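You operate a simulated robot arm through the tools that you are given. There is no shell and no other tool.

You run a simulated robot arm. Do the job below in one go: nothing can be reset, and whatever is moved stays where it is left.

Task
Send the product past cluster glass 2 by the middle row, then shut that stretch off and drain it.
Fine: open the valves from glass 1 to 4, 4 to 5, 5 to 6 and 6 to the product outlet; shut the valves from glass 1 to 2 and 2 to the product outlet; open the upper cluster cock, then shut it. Never cut a flow off.

The check looks at the end state, three seconds after you hand in, the way a careful person would. Anything else that was tipped, shoved, dropped, spilled or broken makes it a failure.

Robot
A 6-joint arm with a two-finger parallel gripper, fixed in place. Base frame: the origin is at the foot of the arm, x ahead of it, y to its left, z up. Units: m, rad, N and s.
With the tool pointing down near the work surface it reaches from about 0.34 to 0.84 m from the base axis. Its first joint turns from -2.007 to 2.007 rad. Payload 3.43 kg.
Tool frame: the origin (TCP) lies between the finger pads and is the grasp point; the fingertips stand 0.034 m ahead of it; z points along the fingers, y is the line along which they close. Largest opening 0.128 m; finger width 0.024, thickness 0.012; the body of the gripper, 0.048 by 0.13 m, starts 0.096 m behind the TCP.
Orientation is that of the tool frame in the base frame, as a unit quaternion [w, x, y, z]. With the fingers straight down and closing along the base's y, the tool's x points along the base's -x, its y along +y and its z along -z.

Tools
- The arm moves only by the tool arm_command. Its argument "motion" is a list of rows, each a list of 7 numbers: the shift along the tool's x, y, z in cm, then the turn, a rotation vector about the tool's x, y, z in rad, then the opening, from 0 (shut) to 1 (fully open). In form: [[x, y, z, wx, wy, wz, hand], ...]. A call has 1 to 20 rows; each row shifts and turns the commanded pose from where the row before left it, along the tool's axes as they then stand. A row lasts 0.2 s, in which the tool goes at most 0.05 m and 0.15 rad; a call with a longer step from one row to the next is refused whole, and so is a gripper value outside its range. Where a pose cannot be reached the arm comes as near as it can. A force on the tool above 90 N (or 10 N above the force at the start of the call, whichever is more), or a blocked arm, ends the call early, and 0.2 s more pass. The fingers move at their own pace (about 0.108 m/s each) and stop on an object; they squeeze with about 36 N. The grip force told is the motor's: it shows also when the fingers shut on nothing. Time passes only in rows, and 0.2 s behind the last, so rows that do not move let the fingers close. The reply holds the time, the measured pose of the TCP, the force on the tool along the base axes, the opening and the grip force, in the units named above and with some noise, with the torque about the TCP (base axes, N m) and any sound that the robot's microphone picked up.
- Cameras (640 x 400 px; columns grow to the right, rows downward): "scene" is fixed at [0.2159, -0.6556, 1.8845]; the picture's right is [0.99, -0.17, 0.00], its down [-0.08, -0.50, -0.86] and it looks along [0.14, 0.85, -0.51] (base axes); focal length 309 px, centre (320, 200). "wrist" rides on the gripper at [0.076, -0.011, -0.16] in the tool frame; the picture's right is [0.15, 0.99, 0.00], its down [-0.88, 0.13, -0.46] and it looks along [-0.45, 0.07, 0.89] (tool axes); focal length 234 px, centre (320, 200). There is no depth. A picture from a camera that has moved, and an enlarged one, comes with that camera's place and axes in the base frame and with its lens. The place of the scene camera against the robot may be out by one fixed shift of up to 0.012 m in any direction.
- camera(camera): a new picture of that camera. The clock stands still meanwhile.
- move_column(by): slides the trunk up (or, below 0, down) by that many m; the arm rides with it, the base frame stays. It gives what a move gives, with no picture.
- close_up(camera, box): a new picture of the part [left, top, right, bottom] of that camera's present view, enlarged. The clock stands still meanwhile.
- job_done(): hands the job in; it is judged then, once.

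Places have to be worked out from the pictures, the camera data and where the tool is seen. Open the gripper and draw the arm clear of the work before you hand the job in, unless the task says otherwise.

The tools are called after ">>>" as name(argument=value, ...) on one line, values as JSON. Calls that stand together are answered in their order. arm_command: Moves the arm, as the interface text tells. Its arguments: {"type":"object","properties":{"motion":{"type":"array"}},"required":["motion"]} The other tools are called the same way: move_column (by) slides the trunk up or down; camera (camera) takes a picture; close_up (camera, box) takes an enlarged picture of a part of a camera's view; job_done () hands the job in.

At the start:

```text
time_s: 0.0
tool_pos: [0.2856, 0.3855, 1.5116]
tcp_rot: [0.0, 0.001, 1.0, -0.001]
contact_force: [0.2, -0.3, 0.3]
moment: [0.02, -0.01, -0.03]
gripper_width: 0.1278
grasp_force: 0.0
trunk travel left (down, up): [-0.725, 0.065]
```

scene: 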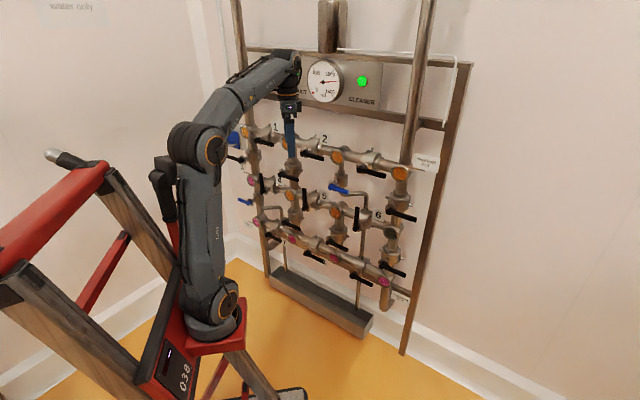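
wrist: 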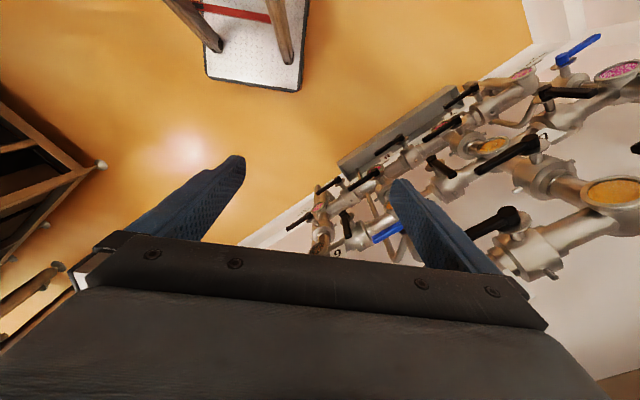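

The scene shows a wall-mounted pipe cluster with sight glasses, black lever valves and blue cocks. I start by enlarging the scene view to read labels and lever positions.

>>> close_up(camera="scene", box=[220, 100, 460, 250])

>>> close_up(camera="scene", box=[220, 180, 460, 330])

>>> close_up(camera="scene", box=[280, 30, 480, 155])

>>> close_up(camera="scene", box=[220, 110, 320, 172])

>>> close_up(camera="scene", box=[300, 125, 420, 200])

```text
2.67 times, centred on (340, 175) of scene
camera zoom: at [0.2159, -0.6556, 1.8845], right [0.99, -0.17, 0.0], down [-0.08, -0.5, -0.86], along [0.14, 0.85, -0.51], focal length 825 px, centre (267, 267)
```

zoom: 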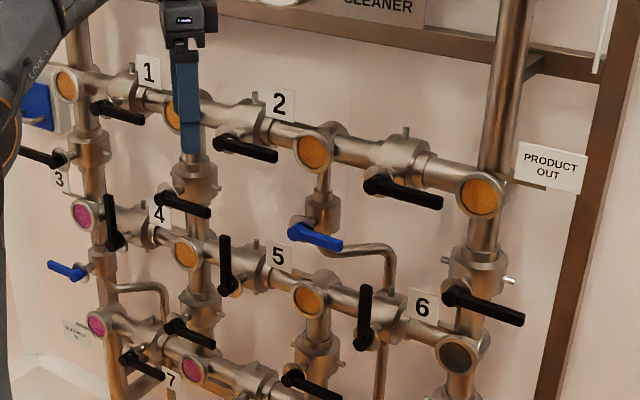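

```text
2.67 times, centred on (340, 255) of scene
camera zoom: at [0.2159, -0.6556, 1.8845], right [0.99, -0.17, 0.0], down [-0.08, -0.5, -0.86], along [0.14, 0.85, -0.51], focal length 825 px, centre (267, 53)
```

zoom: 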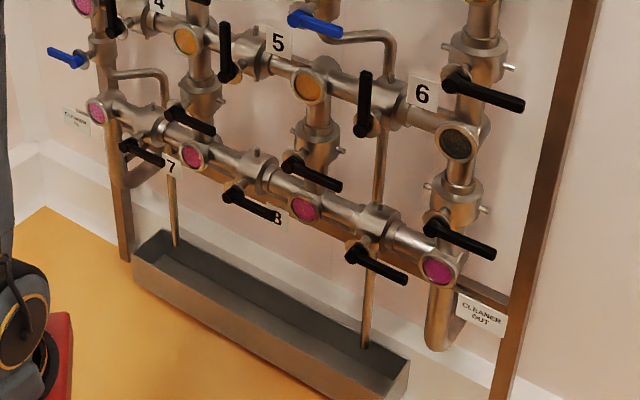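

```text
3.20 times, centred on (380, 92) of scene
camera zoom: at [0.2159, -0.6556, 1.8845], right [0.99, -0.17, 0.0], down [-0.08, -0.5, -0.86], along [0.14, 0.85, -0.51], focal length 990 px, centre (128, 544)
```

zoom: 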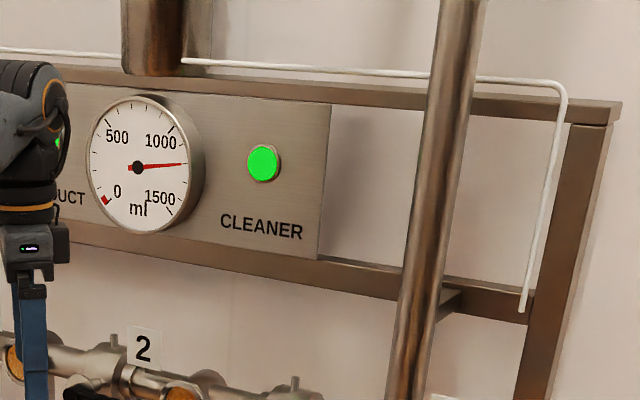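

```text
6.40 times, centred on (270, 141) of scene
camera zoom: at [0.2159, -0.6556, 1.8845], right [0.99, -0.17, 0.0], down [-0.08, -0.5, -0.86], along [0.14, 0.85, -0.51], focal length 1979 px, centre (640, 578)
```

zoom: 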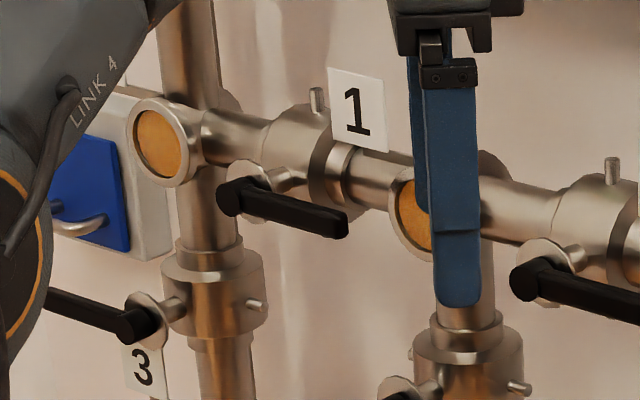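

```text
5.33 times, centred on (360, 162) of scene
camera zoom: at [0.2159, -0.6556, 1.8845], right [0.99, -0.17, 0.0], down [-0.08, -0.5, -0.86], along [0.14, 0.85, -0.51], focal length 1649 px, centre (107, 400)
```

zoom: 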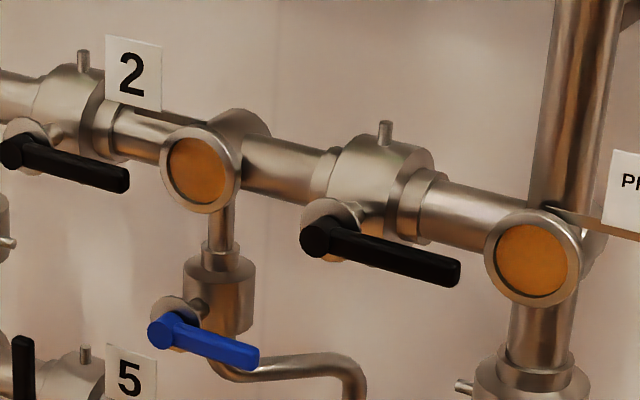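

The scene view reads as a 3x4 grid: top row product-in,1,2,product-out; middle 3,4,5,6; bottom cleaner-in,7,8,cleaner-out, with the upper blue cock under glass 2. I judge the panel to be around y≈0.75–0.8, so I turn the tool toward +y, on the spot, to let the wrist camera see the panel.

>>> arm_command(motion=[[0, 0, 0, -0.143, 0, 0, 0], [0, 0, 0, -0.143, 0, 0, 0], [0, 0, 0, -0.143, 0, 0, 0], [0, 0, 0, -0.143, 0, 0, 0], [0, 0, 0, -0.143, 0, 0, 0], [0, 0, 0, -0.143, 0, 0, 0]])

>>> camera(camera="wrist")

>>> camera(camera="scene")

```text
time_s: 1.4
tool_pos: [0.2857, 0.3869, 1.5113]
tcp_rot: [0.001, 0.0, 0.909, 0.417]
contact_force: [0.0, 0.0, 0.0]
moment: [-0.02, 0.03, 0.01]
gripper_width: 0.0002
grasp_force: 32.9
trunk travel left (down, up): [-0.725, 0.065]
```

```text
taken
camera wrist: at [0.21, 0.2583, 1.6068], right [-0.15, 0.65, 0.75], down [0.88, -0.26, 0.4], along [0.45, 0.72, -0.53], focal length 234 px, centre (320, 200)
```

wrist: 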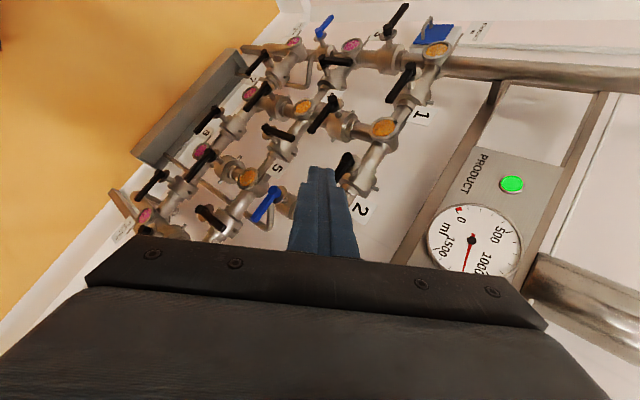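

```text
taken
```

scene: 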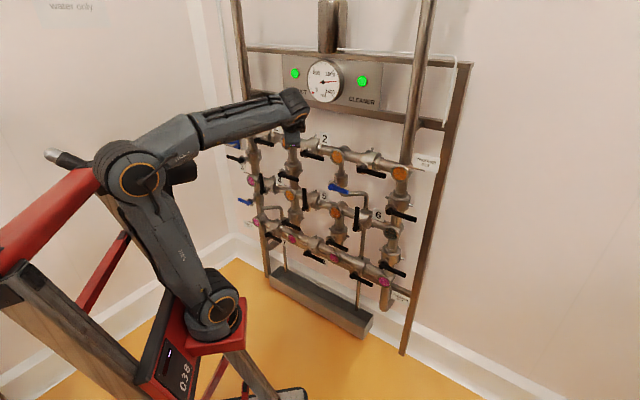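

The panel is well clear of the tool; both PRODUCT and CLEANER lamps are green. I finish the turn so the tool points horizontally to the panel.

>>> arm_command(motion=[[0, 0, 0, -0.143, 0, 0, 0], [0, 0, 0, -0.143, 0, 0, 0], [0, 0, 0, -0.143, 0, 0, 0], [0, 0, 0, -0.143, 0, 0, 0], [0, 0, 0, -0.143, 0, 0, 0]])

>>> camera(camera="wrist")

>>> camera(camera="scene")

```text
time_s: 2.6
tool_pos: [0.3073, 0.3975, 1.5124]
tcp_rot: [0.001, -0.001, 0.705, 0.709]
contact_force: [0.3, -1.1, -0.4]
moment: [0.01, -0.01, -0.01]
gripper_width: 0.0
grasp_force: 32.7
out of reach, approached as far as the arm can: row 1, 2, 3
trunk travel left (down, up): [-0.725, 0.065]
```

```text
taken
camera wrist: at [0.2311, 0.2396, 1.5], right [-0.15, 0.0, 0.99], down [0.88, -0.46, 0.13], along [0.45, 0.89, 0.07], focal length 234 px, centre (320, 200)
```

wrist: 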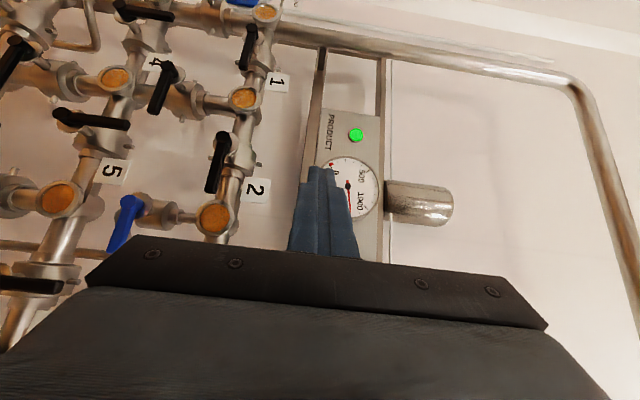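

```text
taken
```

scene: 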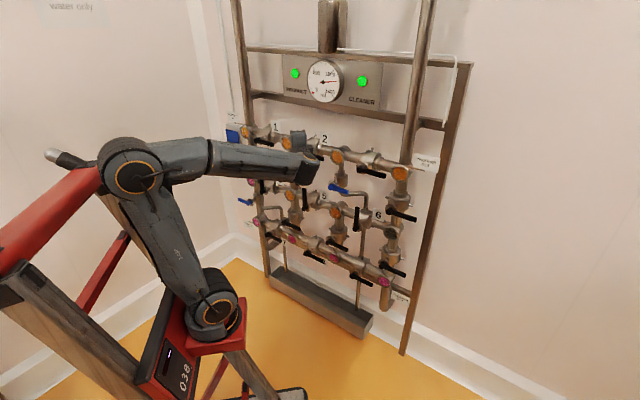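

Triangulating glass centres from both cameras gives a panel plane at 45° (normal ≈ (0.707,0.707)), glass fronts about 0.84 m along that normal, columns spaced 0.315 m, rows at z≈1.32 and 1.01; levers stand ~0.08 m proud. I turn the tool to face along this normal and look again.

>>> arm_command(motion=[[0, 0, 0, 0, -0.131, 0, 0], [0, 0, 0, 0, -0.131, 0, 0], [0, 0, 0, 0, -0.131, 0, 0], [0, 0, 0, 0, -0.131, 0, 0], [0, 0, 0, 0, -0.131, 0, 0], [0, 0, 0, 0, -0.131, 0, 0]])

>>> camera(camera="wrist")

>>> camera(camera="scene")

```text
time_s: 4.0
tool_pos: [0.3805, 0.4286, 1.4929]
tcp_rot: [0.223, 0.224, 0.673, 0.669]
contact_force: [0.3, 0.7, 0.1]
moment: [0.01, 0.0, 0.03]
gripper_width: 0.0
grasp_force: 33.2
out of reach, approached as far as the arm can: row 1, 2, 3, 4, 5, 6
trunk travel left (down, up): [-0.725, 0.065]
```

```text
taken
camera wrist: at [0.224, 0.3473, 1.4813], right [-0.11, 0.09, 0.99], down [0.43, -0.89, 0.13], along [0.89, 0.44, 0.06], focal length 234 px, centre (320, 200)
```

wrist: 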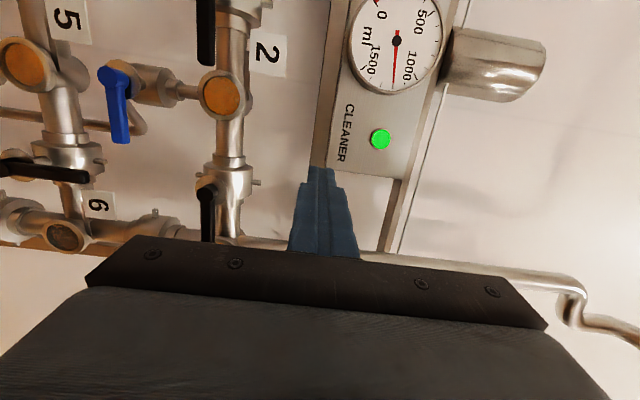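

```text
taken
```

scene: 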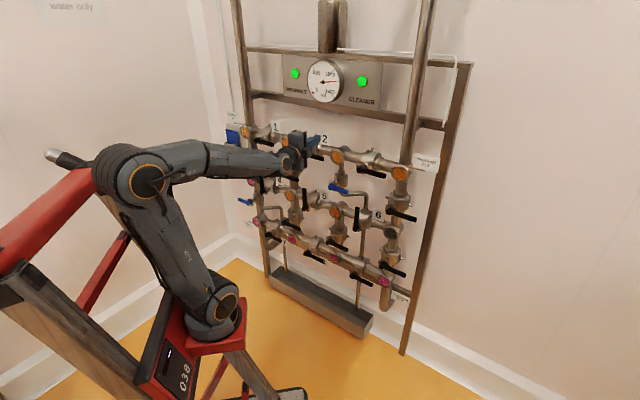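

The close-in pose was partly out of reach (tool azimuth is 53° rather than 45°), so I move outwards along the tool axis where the arm can hold the orientation; levers remain >0.08 m ahead.

>>> arm_command(motion=[[0, 0, 3, 0, 0, 0, 0], [0, 0, 3, 0, 0, 0, 0], [0, 0, 3, 0, 0, 0, 0], [0, 0, 3, 0, 0, 0, 0], [0, 0, 0, 0, 0, 0, 0]])

>>> camera(camera="scene")

```text
time_s: 5.2
tool_pos: [0.4586, 0.519, 1.4944]
tcp_rot: [0.219, 0.22, 0.674, 0.671]
contact_force: [0.7, -0.3, 0.1]
moment: [0.0, -0.02, 0.01]
gripper_width: 0.0002
grasp_force: 33.1
out of reach, approached as far as the arm can: row 2, 3, 4
trunk travel left (down, up): [-0.725, 0.065]
```

```text
taken
```

scene: 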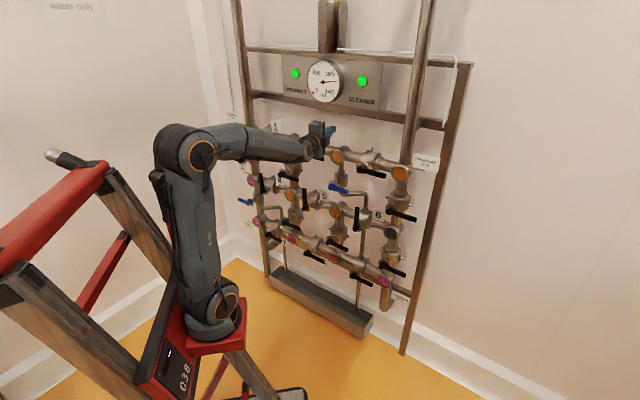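

The TCP is now at about (s=-0.04, d=0.69, z=1.494) with tool azimuth 54°. I turn the remaining ~9° toward the panel normal and lower the trunk afterwards.

>>> arm_command(motion=[[0, 0, -1, 0, -0.08, 0, 0], [0, 0, -1, 0, -0.075, 0, 0], [0, 0, 0, 0, 0, 0, 0]])

>>> camera(camera="wrist")

```text
time_s: 6.0
tool_pos: [0.4764, 0.488, 1.5039]
tcp_rot: [0.236, 0.239, 0.669, 0.663]
contact_force: [-0.5, 0.5, 0.0]
moment: [-0.01, 0.02, 0.04]
gripper_width: 0.0001
grasp_force: 33.8
out of reach, approached as far as the arm can: row 1, 2
trunk travel left (down, up): [-0.725, 0.065]
```

```text
taken
camera wrist: at [0.316, 0.4148, 1.4939], right [-0.11, 0.1, 0.99], down [0.39, -0.91, 0.13], along [0.91, 0.4, 0.06], focal length 234 px, centre (320, 200)
```

wrist: 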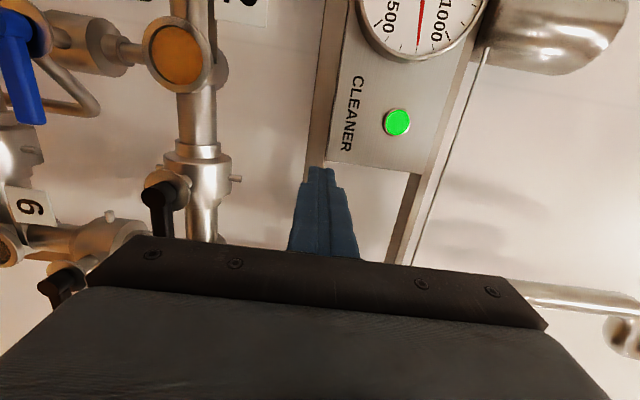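

The wrist is near a straight (singular) pose at this height, so it won't yaw fully. I move down and slightly back so the forearm slopes, then turn again.

>>> arm_command(motion=[[0, -2, -1.5, 0, 0, 0, 0], [0, -3, -1.5, 0, 0, 0, 0], [0, -3, -1.5, 0, 0, 0, 0], [0, -3, -1, 0, 0, 0, 0], [0, -3, 0, 0, 0, 0, 0], [0, 0, 0, 0, 0, 0, 0]])

>>> camera(camera="wrist")

>>> camera(camera="scene")

```text
time_s: 7.4
tool_pos: [0.454, 0.4312, 1.367]
tcp_rot: [0.234, 0.236, 0.671, 0.663]
contact_force: [-0.1, 0.4, 0.3]
moment: [0.02, 0.0, -0.04]
gripper_width: 0.0002
grasp_force: 33.1
out of reach, approached as far as the arm can: row 3, 4, 5
trunk travel left (down, up): [-0.725, 0.065]
```

```text
taken
camera wrist: at [0.294, 0.3556, 1.3584], right [-0.11, 0.1, 0.99], down [0.4, -0.91, 0.14], along [0.91, 0.41, 0.06], focal length 234 px, centre (320, 200)
```

wrist: 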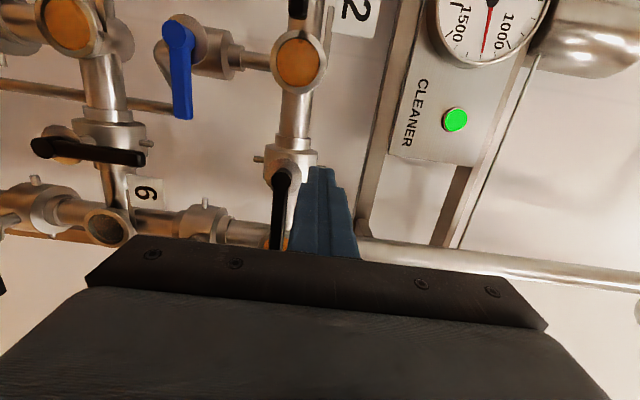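

```text
taken
```

scene: 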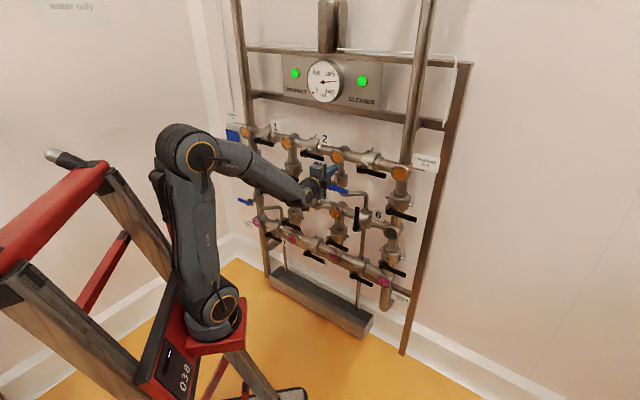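

Still limited, likely by a wrist joint limit tied to the roll of the tool. I test by rolling the tool back about its own axis (x from left toward down) to see if that frees the motion.

>>> arm_command(motion=[[0, 0, 0, 0, 0, -0.14, 0], [0, 0, 0, 0, 0, -0.14, 0], [0, 0, 0, 0, 0, -0.14, 0], [0, 0, 0, 0, 0, -0.14, 0], [0, 0, 0, 0, 0, 0, 0]])

>>> camera(camera="scene")

```text
time_s: 8.6
tool_pos: [0.4535, 0.4307, 1.3679]
tcp_rot: [0.408, 0.043, 0.71, 0.572]
contact_force: [-0.4, -0.5, 0.4]
moment: [-0.03, 0.02, -0.01]
gripper_width: 0.0
grasp_force: 33.0
trunk travel left (down, up): [-0.725, 0.065]
```

```text
taken
```

scene: 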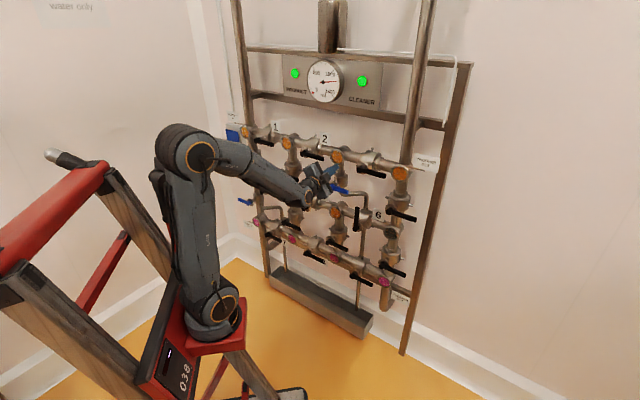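

Rolling freed it (no reach warning). I continue the roll until tool x points down, and yaw the last 6° onto the panel normal.

>>> arm_command(motion=[[0, 0, 0, 0, 0, -0.144, 0], [0, 0, 0, 0, 0, -0.144, 0], [0, 0, 0, 0, 0, -0.144, 0], [0, 0, 0, 0, 0, -0.144, 0], [0, 0, 0, 0, 0, -0.144, 0], [0, 0, 0, 0, 0, -0.144, 0], [0, 0, 0, 0, 0, -0.144, 0], [0, 0, 0, 0.1, 0, 0, 0], [0, 0, 0, 0, 0, 0, 0]])

>>> camera(camera="scene")

>>> camera(camera="wrist")

```text
time_s: 10.6
tool_pos: [0.4543, 0.4313, 1.369]
tcp_rot: [0.633, -0.306, 0.642, 0.304]
contact_force: [0.7, -0.4, 0.0]
moment: [0.0, 0.0, 0.02]
gripper_width: 0.0
grasp_force: 33.1
out of reach, approached as far as the arm can: row 8
trunk travel left (down, up): [-0.725, 0.065]
```

```text
taken
```

scene: 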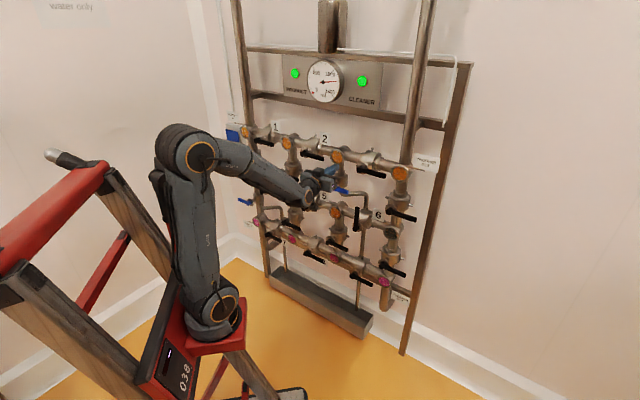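

```text
taken
camera wrist: at [0.3615, 0.3003, 1.2949], right [-0.77, 0.62, -0.14], down [-0.38, -0.27, 0.89], along [0.51, 0.74, 0.44], focal length 234 px, centre (320, 200)
```

wrist: 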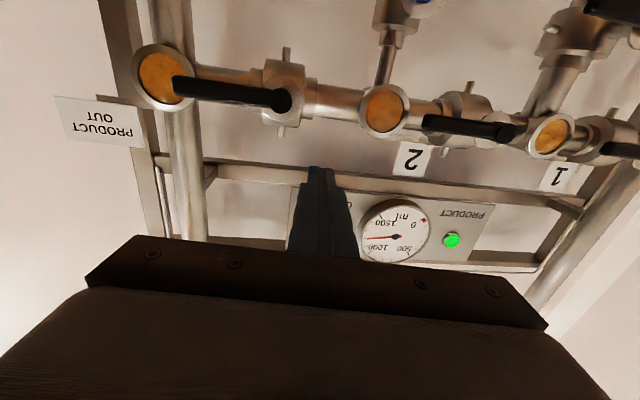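

Yaw toward the right is still refused, so some wrist joint is at its limit. I look closely at the arm's wrist structure to understand which joint is responsible.

>>> close_up(camera="scene", box=[140, 110, 360, 250])

>>> close_up(camera="scene", box=[270, 150, 366, 210])

>>> close_up(camera="scene", box=[120, 240, 340, 380])

```text
2.86 times, centred on (250, 180) of scene
camera zoom: at [0.2159, -0.6556, 1.8845], right [0.99, -0.17, 0.0], down [-0.08, -0.5, -0.86], along [0.14, 0.85, -0.51], focal length 884 px, centre (520, 257)
```

zoom: 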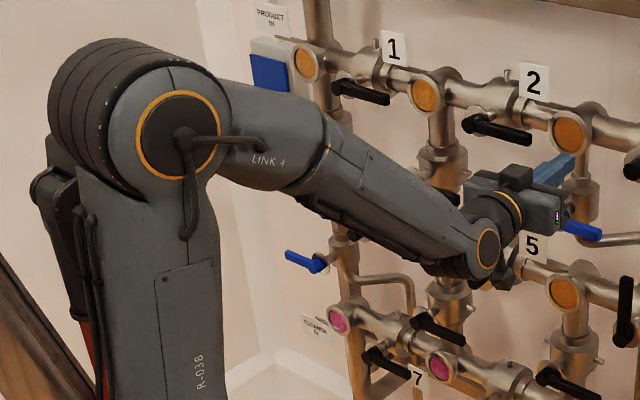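

```text
6.67 times, centred on (318, 180) of scene
camera zoom: at [0.2159, -0.6556, 1.8845], right [0.99, -0.17, 0.0], down [-0.08, -0.5, -0.86], along [0.14, 0.85, -0.51], focal length 2061 px, centre (333, 333)
```

zoom: 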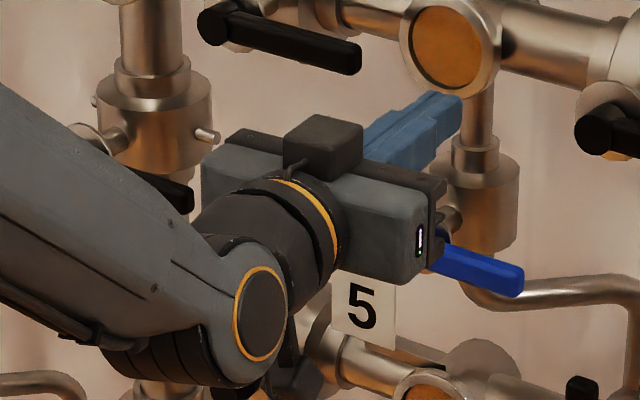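

```text
2.86 times, centred on (230, 310) of scene
camera zoom: at [0.2159, -0.6556, 1.8845], right [0.99, -0.17, 0.0], down [-0.08, -0.5, -0.86], along [0.14, 0.85, -0.51], focal length 884 px, centre (577, -114)
```

zoom: 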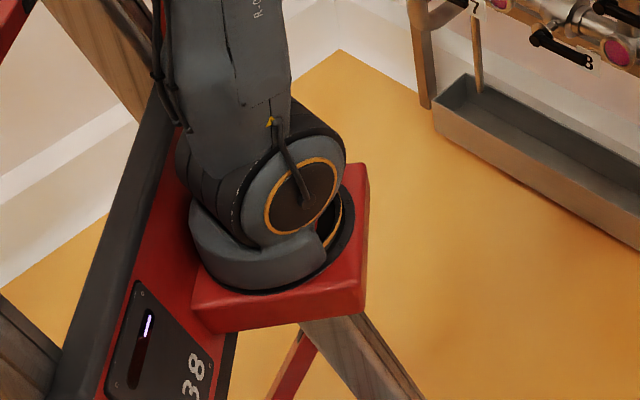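

The arm has a roll–pitch–roll wrist, and it seems to be in the flipped configuration with the forearm-roll joint at its limit. I back off, yaw left, and pitch the tool down again so the wrist unwinds; afterwards I will pitch up within the arm's plane.

>>> arm_command(motion=[[0, 0, -1, -0.14, 0, 0, 0], [0, 0, -2, -0.14, 0, 0, 0], [0, 0, -2, 0, 0.1, 0, 0], [0, 0, -2, 0, 0.14, 0, 0], [0, 0, 0, 0, 0.14, 0, 0], [0, 0, 0, 0, 0.14, 0, 0], [0, 0, 0, 0, 0.14, 0, 0], [0, 0, 0, 0, 0.14, 0, 0], [0, 0, 0, 0, 0.14, 0, 0], [0, 0, 0, 0, 0.14, 0, 0], [0, 0, 0, 0, 0, 0, 0]])

>>> camera(camera="scene")

```text
time_s: 13.0
tool_pos: [0.4212, 0.3704, 1.3719]
tcp_rot: [0.195, -0.536, 0.81, 0.134]
contact_force: [-0.1, 0.0, -0.1]
moment: [-0.01, 0.0, 0.01]
gripper_width: 0.0
grasp_force: 33.0
trunk travel left (down, up): [-0.725, 0.065]
```

```text
taken
```

scene: 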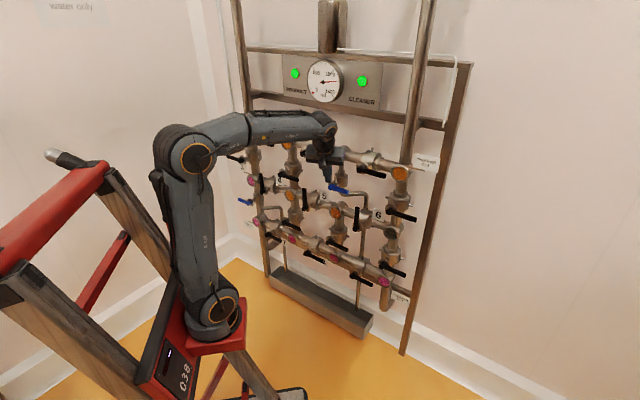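

The wrist unwound with no reach warnings: tool now points 62° down at azimuth 67°. I turn it into the arm's own plane (azimuth 41°), then pitch it straight up to horizontal within that plane.

>>> arm_command(motion=[[0, 0, 0, 0.0514, 0, 0.099, 0], [0, 0, 0, 0.0514, 0, 0.099, 0], [0, 0, 0, 0.0514, 0, 0.099, 0], [0, 0, 0, 0.0514, 0, 0.099, 0], [0, 0, 0, 0, -0.1364, 0, 0], [0, 0, 0, 0, -0.1364, 0, 0], [0, 0, 0, 0, -0.1364, 0, 0], [0, 0, 0, 0, -0.1364, 0, 0], [0, 0, 0, 0, -0.1364, 0, 0], [0, 0, 0, 0, -0.1364, 0, 0], [0, 0, 0, 0, -0.1364, 0, 0], [0, 0, 0, 0, -0.1364, 0, 0], [0, 0, 0, 0, 0, 0, 0]])

>>> camera(camera="scene")

>>> camera(camera="wrist")

```text
time_s: 15.8
tool_pos: [0.4178, 0.3726, 1.3698]
tcp_rot: [0.66, -0.249, 0.662, 0.253]
contact_force: [-0.7, 0.4, -0.6]
moment: [-0.01, 0.0, 0.01]
gripper_width: 0.0
grasp_force: 32.6
out of reach, approached as far as the arm can: row 9
trunk travel left (down, up): [-0.725, 0.065]
```

```text
taken
```

scene: 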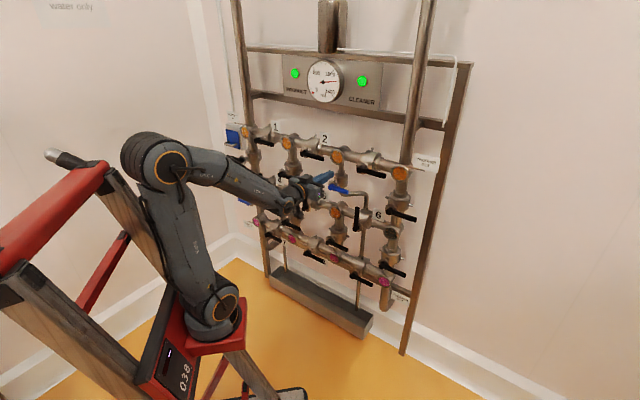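

```text
taken
camera wrist: at [0.3053, 0.2597, 1.2941], right [-0.66, 0.74, -0.14], down [-0.42, -0.21, 0.88], along [0.62, 0.64, 0.45], focal length 234 px, centre (320, 200)
```

wrist: 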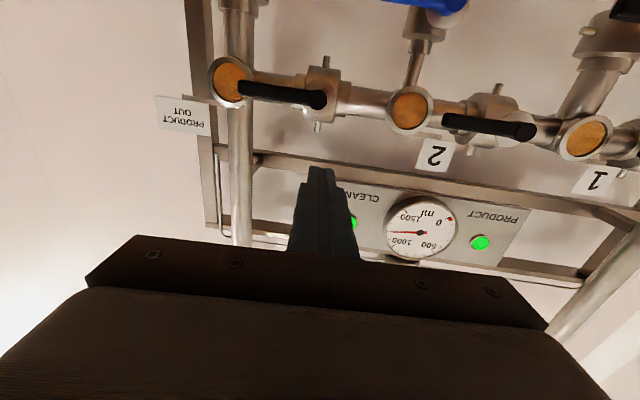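

The tool is horizontal at azimuth 41.6° in the unflipped wrist configuration. I yaw the last 3.4° to the panel normal, lower to mid height, and take a view there.

>>> arm_command(motion=[[0, 0, -1, -0.06, 0, 0, 0], [3, 0, -1, 0, 0, 0, 0], [4, 0, 0, 0, 0, 0, 0], [4, 0, 0, 0, 0, 0, 0], [4, 0, 0, 0, 0, 0, 0], [4, 0, 0, 0, 0, 0, 0], [0, 0, 0, 0, 0, 0, 0]])

>>> camera(camera="wrist")

>>> camera(camera="scene")

```text
time_s: 17.4
tool_pos: [0.4354, 0.3877, 1.1935]
tcp_rot: [0.651, -0.269, 0.655, 0.274]
contact_force: [0.0, -0.3, -0.4]
moment: [-0.01, -0.01, -0.01]
gripper_width: 0.0
grasp_force: 33.7
out of reach, approached as far as the arm can: row 2, 3, 4, 5
trunk travel left (down, up): [-0.725, 0.065]
```

```text
taken
camera wrist: at [0.329, 0.268, 1.1175], right [-0.7, 0.7, -0.14], down [-0.41, -0.23, 0.88], along [0.58, 0.68, 0.45], focal length 234 px, centre (320, 200)
```

wrist: 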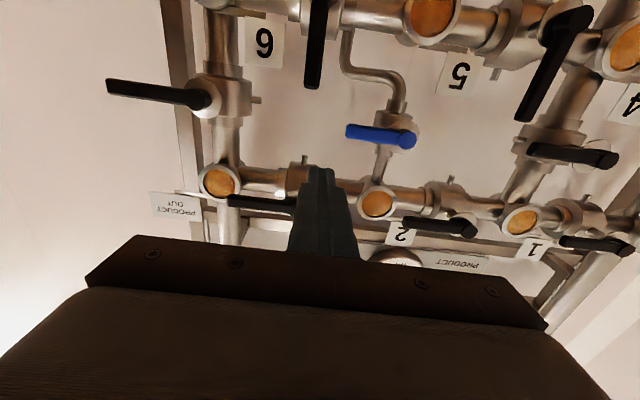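

```text
taken
```

scene: 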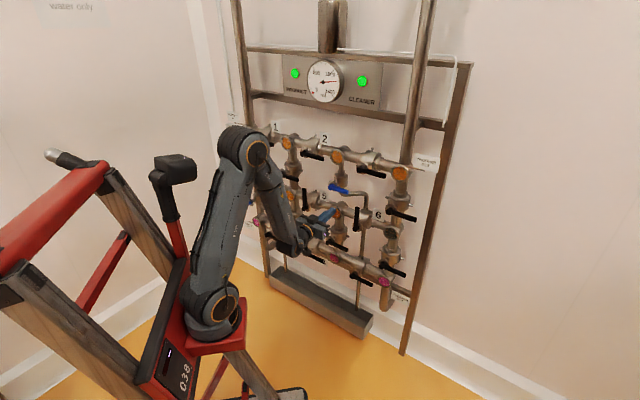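

Pose achieved: TCP at s≈0.034, d≈0.582, z≈1.194 facing the panel, and my glass grid checks out within ~1 cm from this camera (glass 2 → s −0.105, z 1.322). The arm is cramped this low, so I lower the trunk 0.2 m for the middle-row work.

>>> move_column(by=-0.2)

>>> camera(camera="wrist")

>>> camera(camera="scene")

```text
time_s: 19.6
tool_pos: [0.4896, 0.3872, 0.9952]
tcp_rot: [0.652, -0.269, 0.654, 0.273]
contact_force: [-0.6, -0.9, -0.4]
moment: [0.02, 0.01, 0.02]
gripper_width: 0.0
grasp_force: 33.0
trunk travel left (down, up): [-0.525, 0.265]
```

```text
taken
camera wrist: at [0.3838, 0.2683, 0.9182], right [-0.7, 0.7, -0.14], down [-0.41, -0.23, 0.88], along [0.58, 0.68, 0.45], focal length 234 px, centre (320, 200)
```

wrist: 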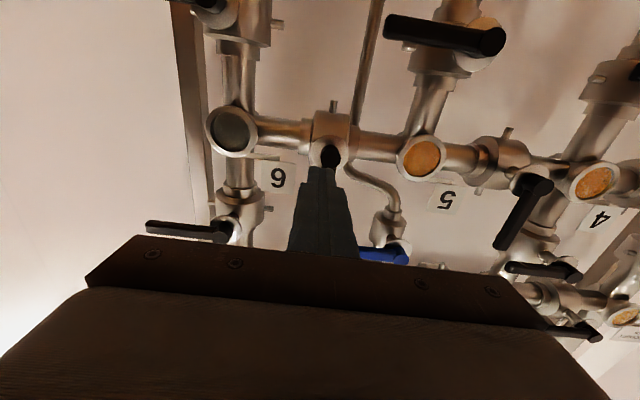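

```text
taken
```

scene: 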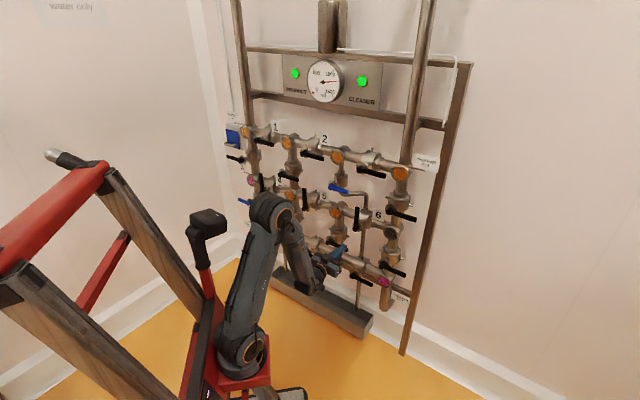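

The trunk rail is inclined: lowering it also shifted the arm +0.054 m in x. TCP is now at s≈0.072, d≈0.62, z≈0.995. I zoom into the valves to learn the hub/lever shape and any end stops.

>>> close_up(camera="wrist", box=[440, 130, 640, 255])

>>> close_up(camera="wrist", box=[340, 0, 540, 125])

>>> close_up(camera="scene", box=[220, 110, 340, 185])

>>> close_up(camera="scene", box=[230, 160, 350, 235])

>>> close_up(camera="scene", box=[320, 160, 440, 235])

```text
3.20 times, centred on (540, 192) of wrist
camera zoom: at [0.3838, 0.2683, 0.9182], right [-0.7, 0.7, -0.14], down [-0.41, -0.23, 0.88], along [0.58, 0.68, 0.45], focal length 749 px, centre (-384, 224)
```

zoom: 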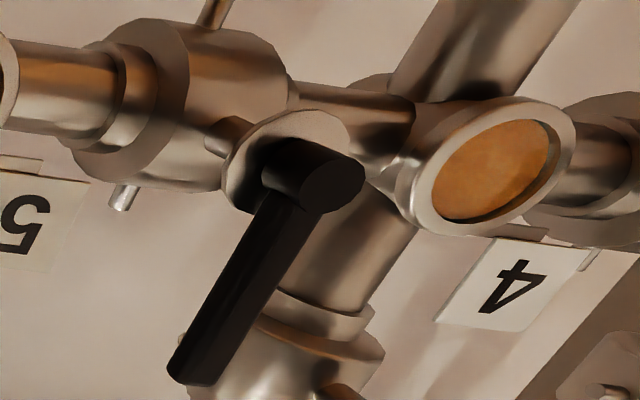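

```text
3.20 times, centred on (440, 62) of wrist
camera zoom: at [0.3838, 0.2683, 0.9182], right [-0.7, 0.7, -0.14], down [-0.41, -0.23, 0.88], along [0.58, 0.68, 0.45], focal length 749 px, centre (-64, 640)
```

zoom: 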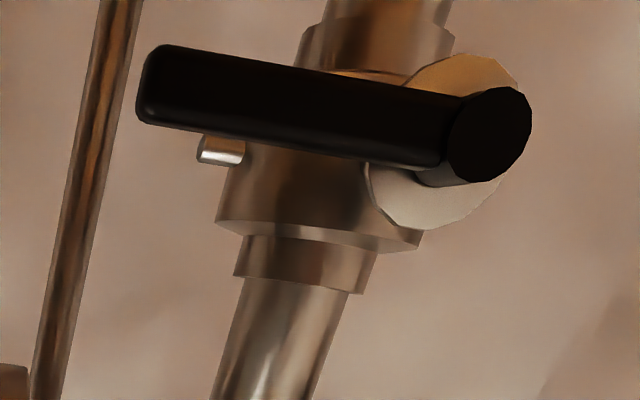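

```text
5.33 times, centred on (280, 148) of scene
camera zoom: at [0.2159, -0.6556, 1.8845], right [0.99, -0.17, 0.0], down [-0.08, -0.5, -0.86], along [0.14, 0.85, -0.51], focal length 1649 px, centre (533, 480)
```

zoom: 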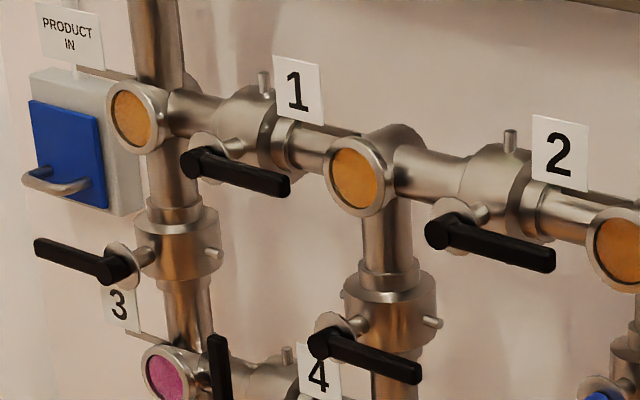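

```text
5.33 times, centred on (290, 198) of scene
camera zoom: at [0.2159, -0.6556, 1.8845], right [0.99, -0.17, 0.0], down [-0.08, -0.5, -0.86], along [0.14, 0.85, -0.51], focal length 1649 px, centre (480, 213)
```

zoom: 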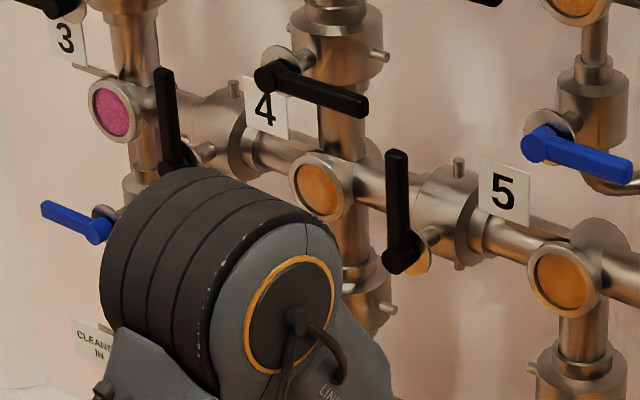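

```text
5.33 times, centred on (380, 198) of scene
camera zoom: at [0.2159, -0.6556, 1.8845], right [0.99, -0.17, 0.0], down [-0.08, -0.5, -0.86], along [0.14, 0.85, -0.51], focal length 1649 px, centre (0, 213)
```

zoom: 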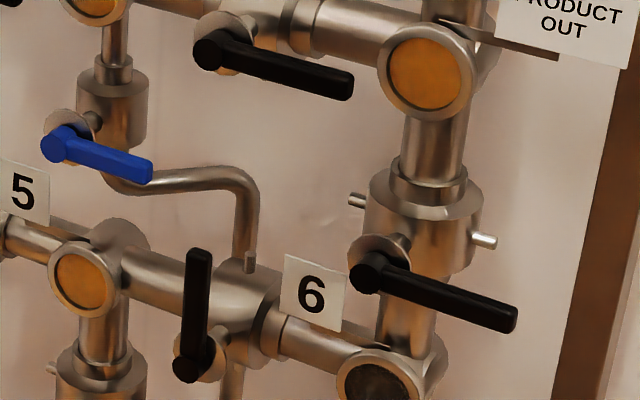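

I see each valve has a black hub on a disc with a ~0.115 m bar, no obvious external stop. I now move at a safe depth (d≈0.62) over to the 1–4 valve, to just right of and above its lever.

>>> arm_command(motion=[[-1.8, 3.35, 0, 0, 0, 0, 0], [-1.8, 3.35, 0, 0, 0, 0, 0], [-1.8, 3.35, 0, 0, 0, 0, 0], [-1.8, 3.35, 0, 0, 0, 0, 0], [-1.8, 3.35, 0, 0, 0, 0, 0], [-1.8, 3.35, 0, 0, 0, 0, 0], [-1.8, 3.35, 0, 0, 0, 0, 0], [-1.8, 3.35, 0, 0, 0, 0, 0], [-1.8, 3.35, 0, 0, 0, 0, 0], [-1.8, 3.35, 0, 0, 0, 0, 0], [-1.8, 3.35, 0, 0, 0, 0, 0], [-1.8, 3.35, 0, 0, 0, 0, 0], [0, 0, 0, 0, 0, 0, 0]])

>>> camera(camera="wrist")

>>> camera(camera="scene")

```text
time_s: 22.4
tool_pos: [0.2107, 0.6711, 1.2081]
tcp_rot: [0.653, -0.269, 0.654, 0.271]
contact_force: [0.3, 0.1, 0.7]
moment: [-0.01, 0.05, -0.01]
gripper_width: 0.0
grasp_force: 33.1
trunk travel left (down, up): [-0.525, 0.265]
```

```text
taken
camera wrist: at [0.1041, 0.5519, 1.1335], right [-0.7, 0.7, -0.14], down [-0.41, -0.23, 0.88], along [0.59, 0.67, 0.45], focal length 234 px, centre (320, 200)
```

wrist: 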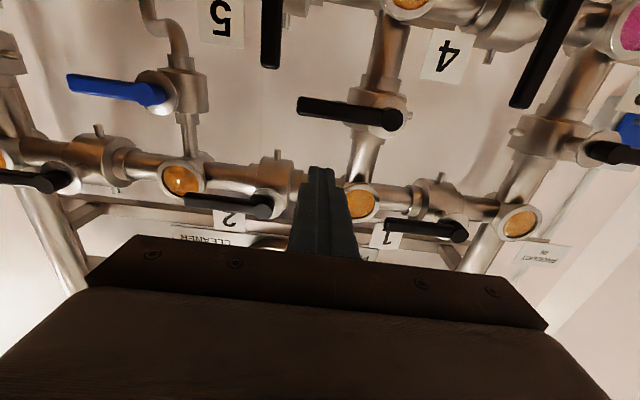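

```text
taken
```

scene: 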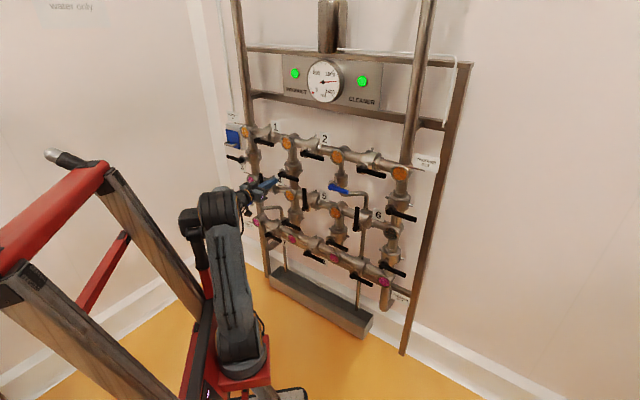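

TCP sits at s=-0.326, d=0.624, z=1.208 with no reach trouble; the 1–4 lever axis is at about s=-0.415, z=1.163, bar end at s=-0.297. I advance toward d≈0.73, staying ~2 cm above the lever, and check depth in the picture.

>>> arm_command(motion=[[0, 0, 3, 0, 0, 0, 0], [0, 0, 3, 0, 0, 0, 0], [0, 0, 3, 0, 0, 0, 0], [0, 0, 1.5, 0, 0, 0, 0], [0, 0, 0, 0, 0, 0, 0]])

>>> camera(camera="wrist")

>>> close_up(camera="scene", box=[240, 140, 336, 200])

```text
time_s: 23.6
tool_pos: [0.2811, 0.7454, 1.2132]
tcp_rot: [0.652, -0.268, 0.654, 0.273]
contact_force: [-0.1, 0.6, -0.7]
moment: [-0.01, -0.01, 0.01]
gripper_width: 0.0001
grasp_force: 32.8
trunk travel left (down, up): [-0.525, 0.265]
```

```text
taken
camera wrist: at [0.1752, 0.625, 1.1377], right [-0.7, 0.7, -0.14], down [-0.41, -0.23, 0.88], along [0.58, 0.67, 0.45], focal length 234 px, centre (320, 200)
```

wrist: 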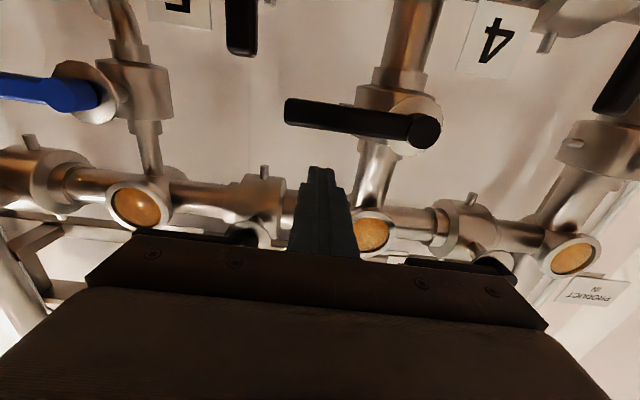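

```text
6.67 times, centred on (288, 170) of scene
camera zoom: at [0.2159, -0.6556, 1.8845], right [0.99, -0.17, 0.0], down [-0.08, -0.5, -0.86], along [0.14, 0.85, -0.51], focal length 2061 px, centre (533, 400)
```

zoom: 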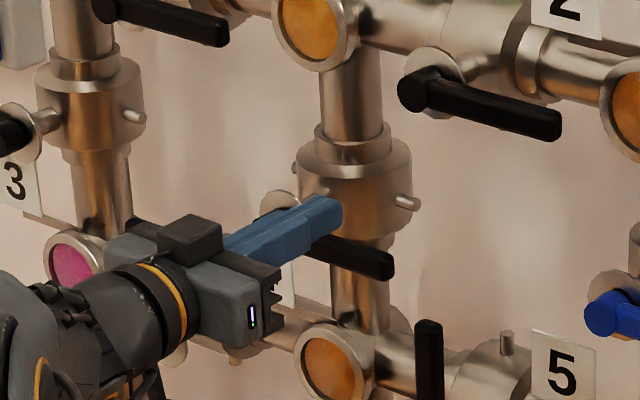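

The poker tip is just in front of and above the 1–4 lever; triangulation between my last two views puts the hub front at d≈0.78. I advance 3.4 cm more so the fingertip overlaps the bar depth, then look before pushing.

>>> arm_command(motion=[[0, 0, 1.7, 0, 0, 0, 0], [0, 0, 1.7, 0, 0, 0, 0], [0, 0, 0, 0, 0, 0, 0]])

>>> camera(camera="wrist")

>>> close_up(camera="scene", box=[256, 150, 320, 190])

```text
time_s: 24.4
tool_pos: [0.3069, 0.7682, 1.2148]
tcp_rot: [0.653, -0.267, 0.654, 0.274]
contact_force: [0.5, -0.1, 0.1]
moment: [0.0, -0.01, 0.01]
gripper_width: 0.0
grasp_force: 33.3
trunk travel left (down, up): [-0.525, 0.265]
```

```text
taken
camera wrist: at [0.2015, 0.6495, 1.1386], right [-0.7, 0.7, -0.14], down [-0.41, -0.24, 0.88], along [0.58, 0.67, 0.45], focal length 234 px, centre (320, 200)
```

wrist: 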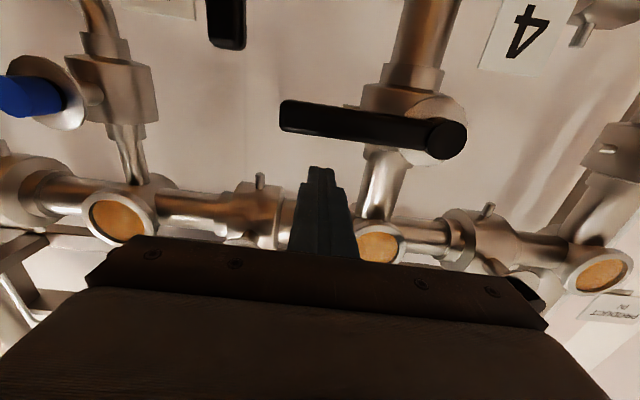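

```text
10.00 times, centred on (288, 170) of scene
camera zoom: at [0.2159, -0.6556, 1.8845], right [0.99, -0.17, 0.0], down [-0.08, -0.5, -0.86], along [0.14, 0.85, -0.51], focal length 3092 px, centre (640, 500)
```

zoom: 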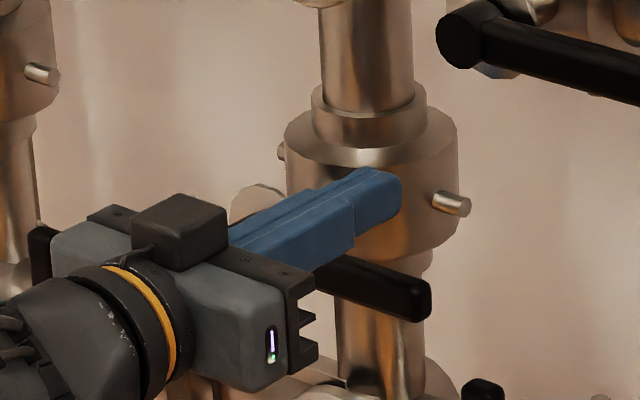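

Fingertip is at d≈0.794 beside the bar (hub front ≈0.778). I go 0.8 cm deeper, then push down gently in small steps to see whether the 1–4 lever turns downward.

>>> arm_command(motion=[[0, 0, 0.8, 0, 0, 0, 0], [1.0, 0, 0, 0, 0, 0, 0], [1.0, 0, 0, 0, 0, 0, 0], [0.8, 0, 0, 0, 0, 0, 0], [0.7, 0, 0, 0, 0, 0, 0], [0.7, 0, 0, 0, 0, 0, 0], [0, 0, 0, 0, 0, 0, 0]])

>>> camera(camera="wrist")

>>> close_up(camera="scene", box=[256, 150, 320, 190])

```text
time_s: 26.0
tool_pos: [0.311, 0.7729, 1.1875]
tcp_rot: [0.657, -0.262, 0.649, 0.279]
contact_force: [5.2, 16.2, 55.2]
moment: [0.24, -0.21, -0.23]
gripper_width: 0.0002
grasp_force: 32.5
trunk travel left (down, up): [-0.525, 0.265]
```

```text
taken
camera wrist: at [0.2058, 0.6552, 1.1083], right [-0.7, 0.7, -0.13], down [-0.42, -0.25, 0.87], along [0.58, 0.66, 0.47], focal length 234 px, centre (320, 200)
```

wrist: 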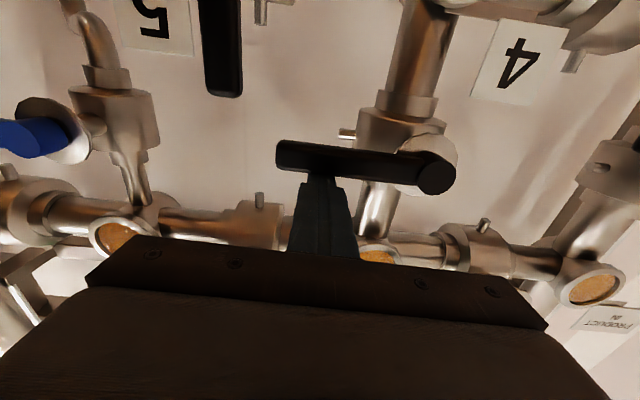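

```text
10.00 times, centred on (288, 170) of scene
camera zoom: at [0.2159, -0.6556, 1.8845], right [0.99, -0.17, 0.0], down [-0.08, -0.5, -0.86], along [0.14, 0.85, -0.51], focal length 3092 px, centre (640, 500)
```

zoom: 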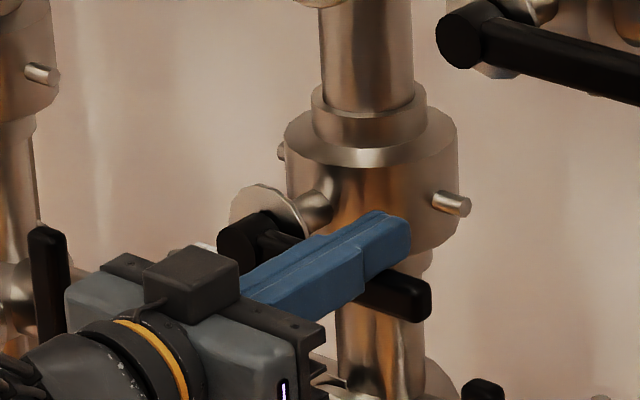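

The lever gave 55 N of reaction without turning, so it's against its stop: 1–4 must open upward. I back off, go beneath the lever, and will push up instead.

>>> arm_command(motion=[[-2, 0, 0, 0, 0, 0, 0], [-1, 0, 0, 0, 0, 0, 0], [0, 0, -3.5, 0, 0, 0, 0], [0, 0, -3.5, 0, 0, 0, 0], [3.3, 0, 0, 0, 0, 0, 0], [3.3, 0, 0, 0, 0, 0, 0], [3.2, 0, 0, 0, 0, 0, 0], [0, 0, 0, 0, 0, 0, 0]])

>>> camera(camera="wrist")

>>> close_up(camera="scene", box=[240, 140, 336, 200])

```text
time_s: 28.0
tool_pos: [0.293, 0.7142, 1.1163]
tcp_rot: [0.661, -0.247, 0.657, 0.264]
contact_force: [-0.4, 1.0, -0.8]
moment: [0.0, -0.01, -0.06]
gripper_width: 0.0002
grasp_force: 32.9
trunk travel left (down, up): [-0.525, 0.265]
stopped in row 8: the arm was blocked; the commanded pose is now the measured one
```

```text
taken
camera wrist: at [0.1815, 0.6009, 1.0385], right [-0.67, 0.73, -0.13], down [-0.42, -0.23, 0.88], along [0.61, 0.64, 0.46], focal length 234 px, centre (320, 200)
```

wrist: 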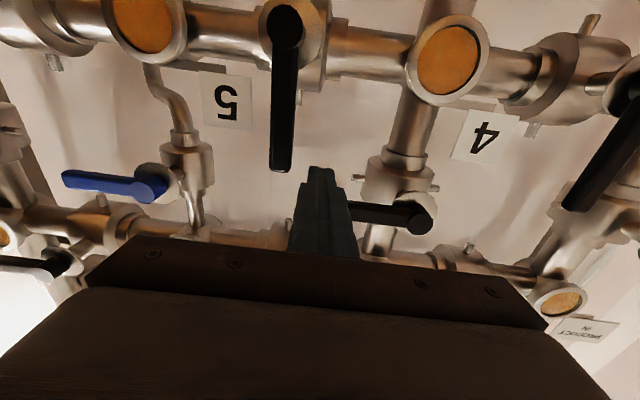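

```text
6.67 times, centred on (288, 170) of scene
camera zoom: at [0.2159, -0.6556, 1.8845], right [0.99, -0.17, 0.0], down [-0.08, -0.5, -0.86], along [0.14, 0.85, -0.51], focal length 2061 px, centre (533, 400)
```

zoom: 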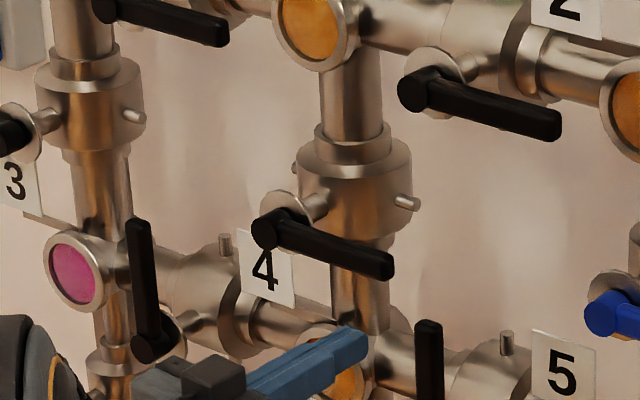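

The call ended with "arm blocked" and the tool shifted ~3 cm right with near-zero tool force, so some other part of the arm is touching something. I look at the whole scene to find it.

>>> camera(camera="scene")

>>> close_up(camera="scene", box=[170, 150, 330, 250])

>>> close_up(camera="scene", box=[150, 180, 310, 400])

```text
taken
```

scene: 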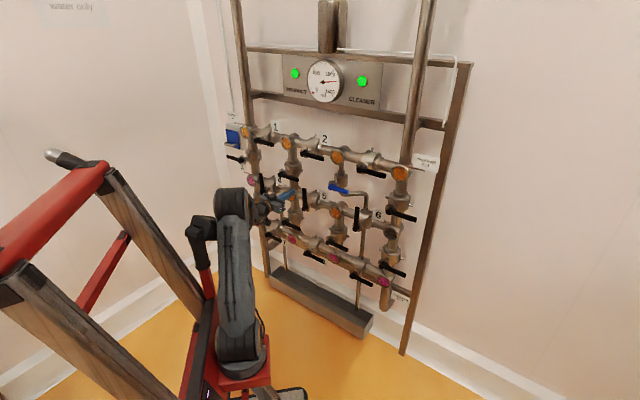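

```text
4.00 times, centred on (250, 200) of scene
camera zoom: at [0.2159, -0.6556, 1.8845], right [0.99, -0.17, 0.0], down [-0.08, -0.5, -0.86], along [0.14, 0.85, -0.51], focal length 1237 px, centre (600, 200)
```

zoom: 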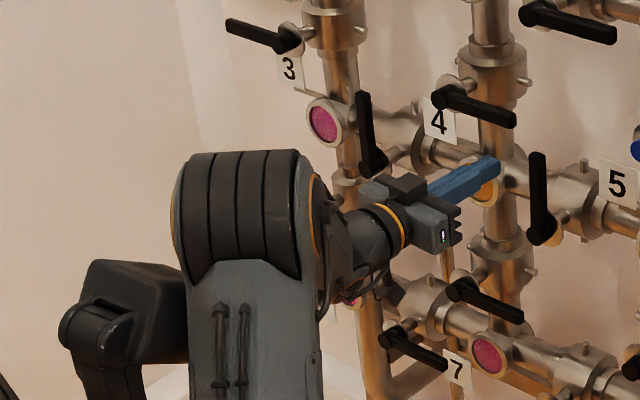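

```text
1.82 times, centred on (230, 290) of scene
camera zoom: at [0.2159, -0.6556, 1.8845], right [0.99, -0.17, 0.0], down [-0.08, -0.5, -0.86], along [0.14, 0.85, -0.51], focal length 562 px, centre (484, 36)
```

zoom: 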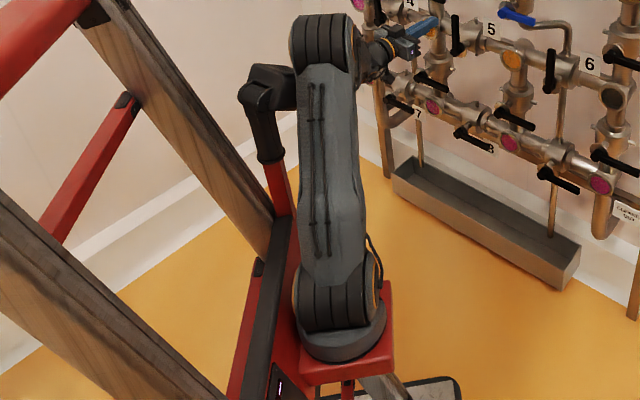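

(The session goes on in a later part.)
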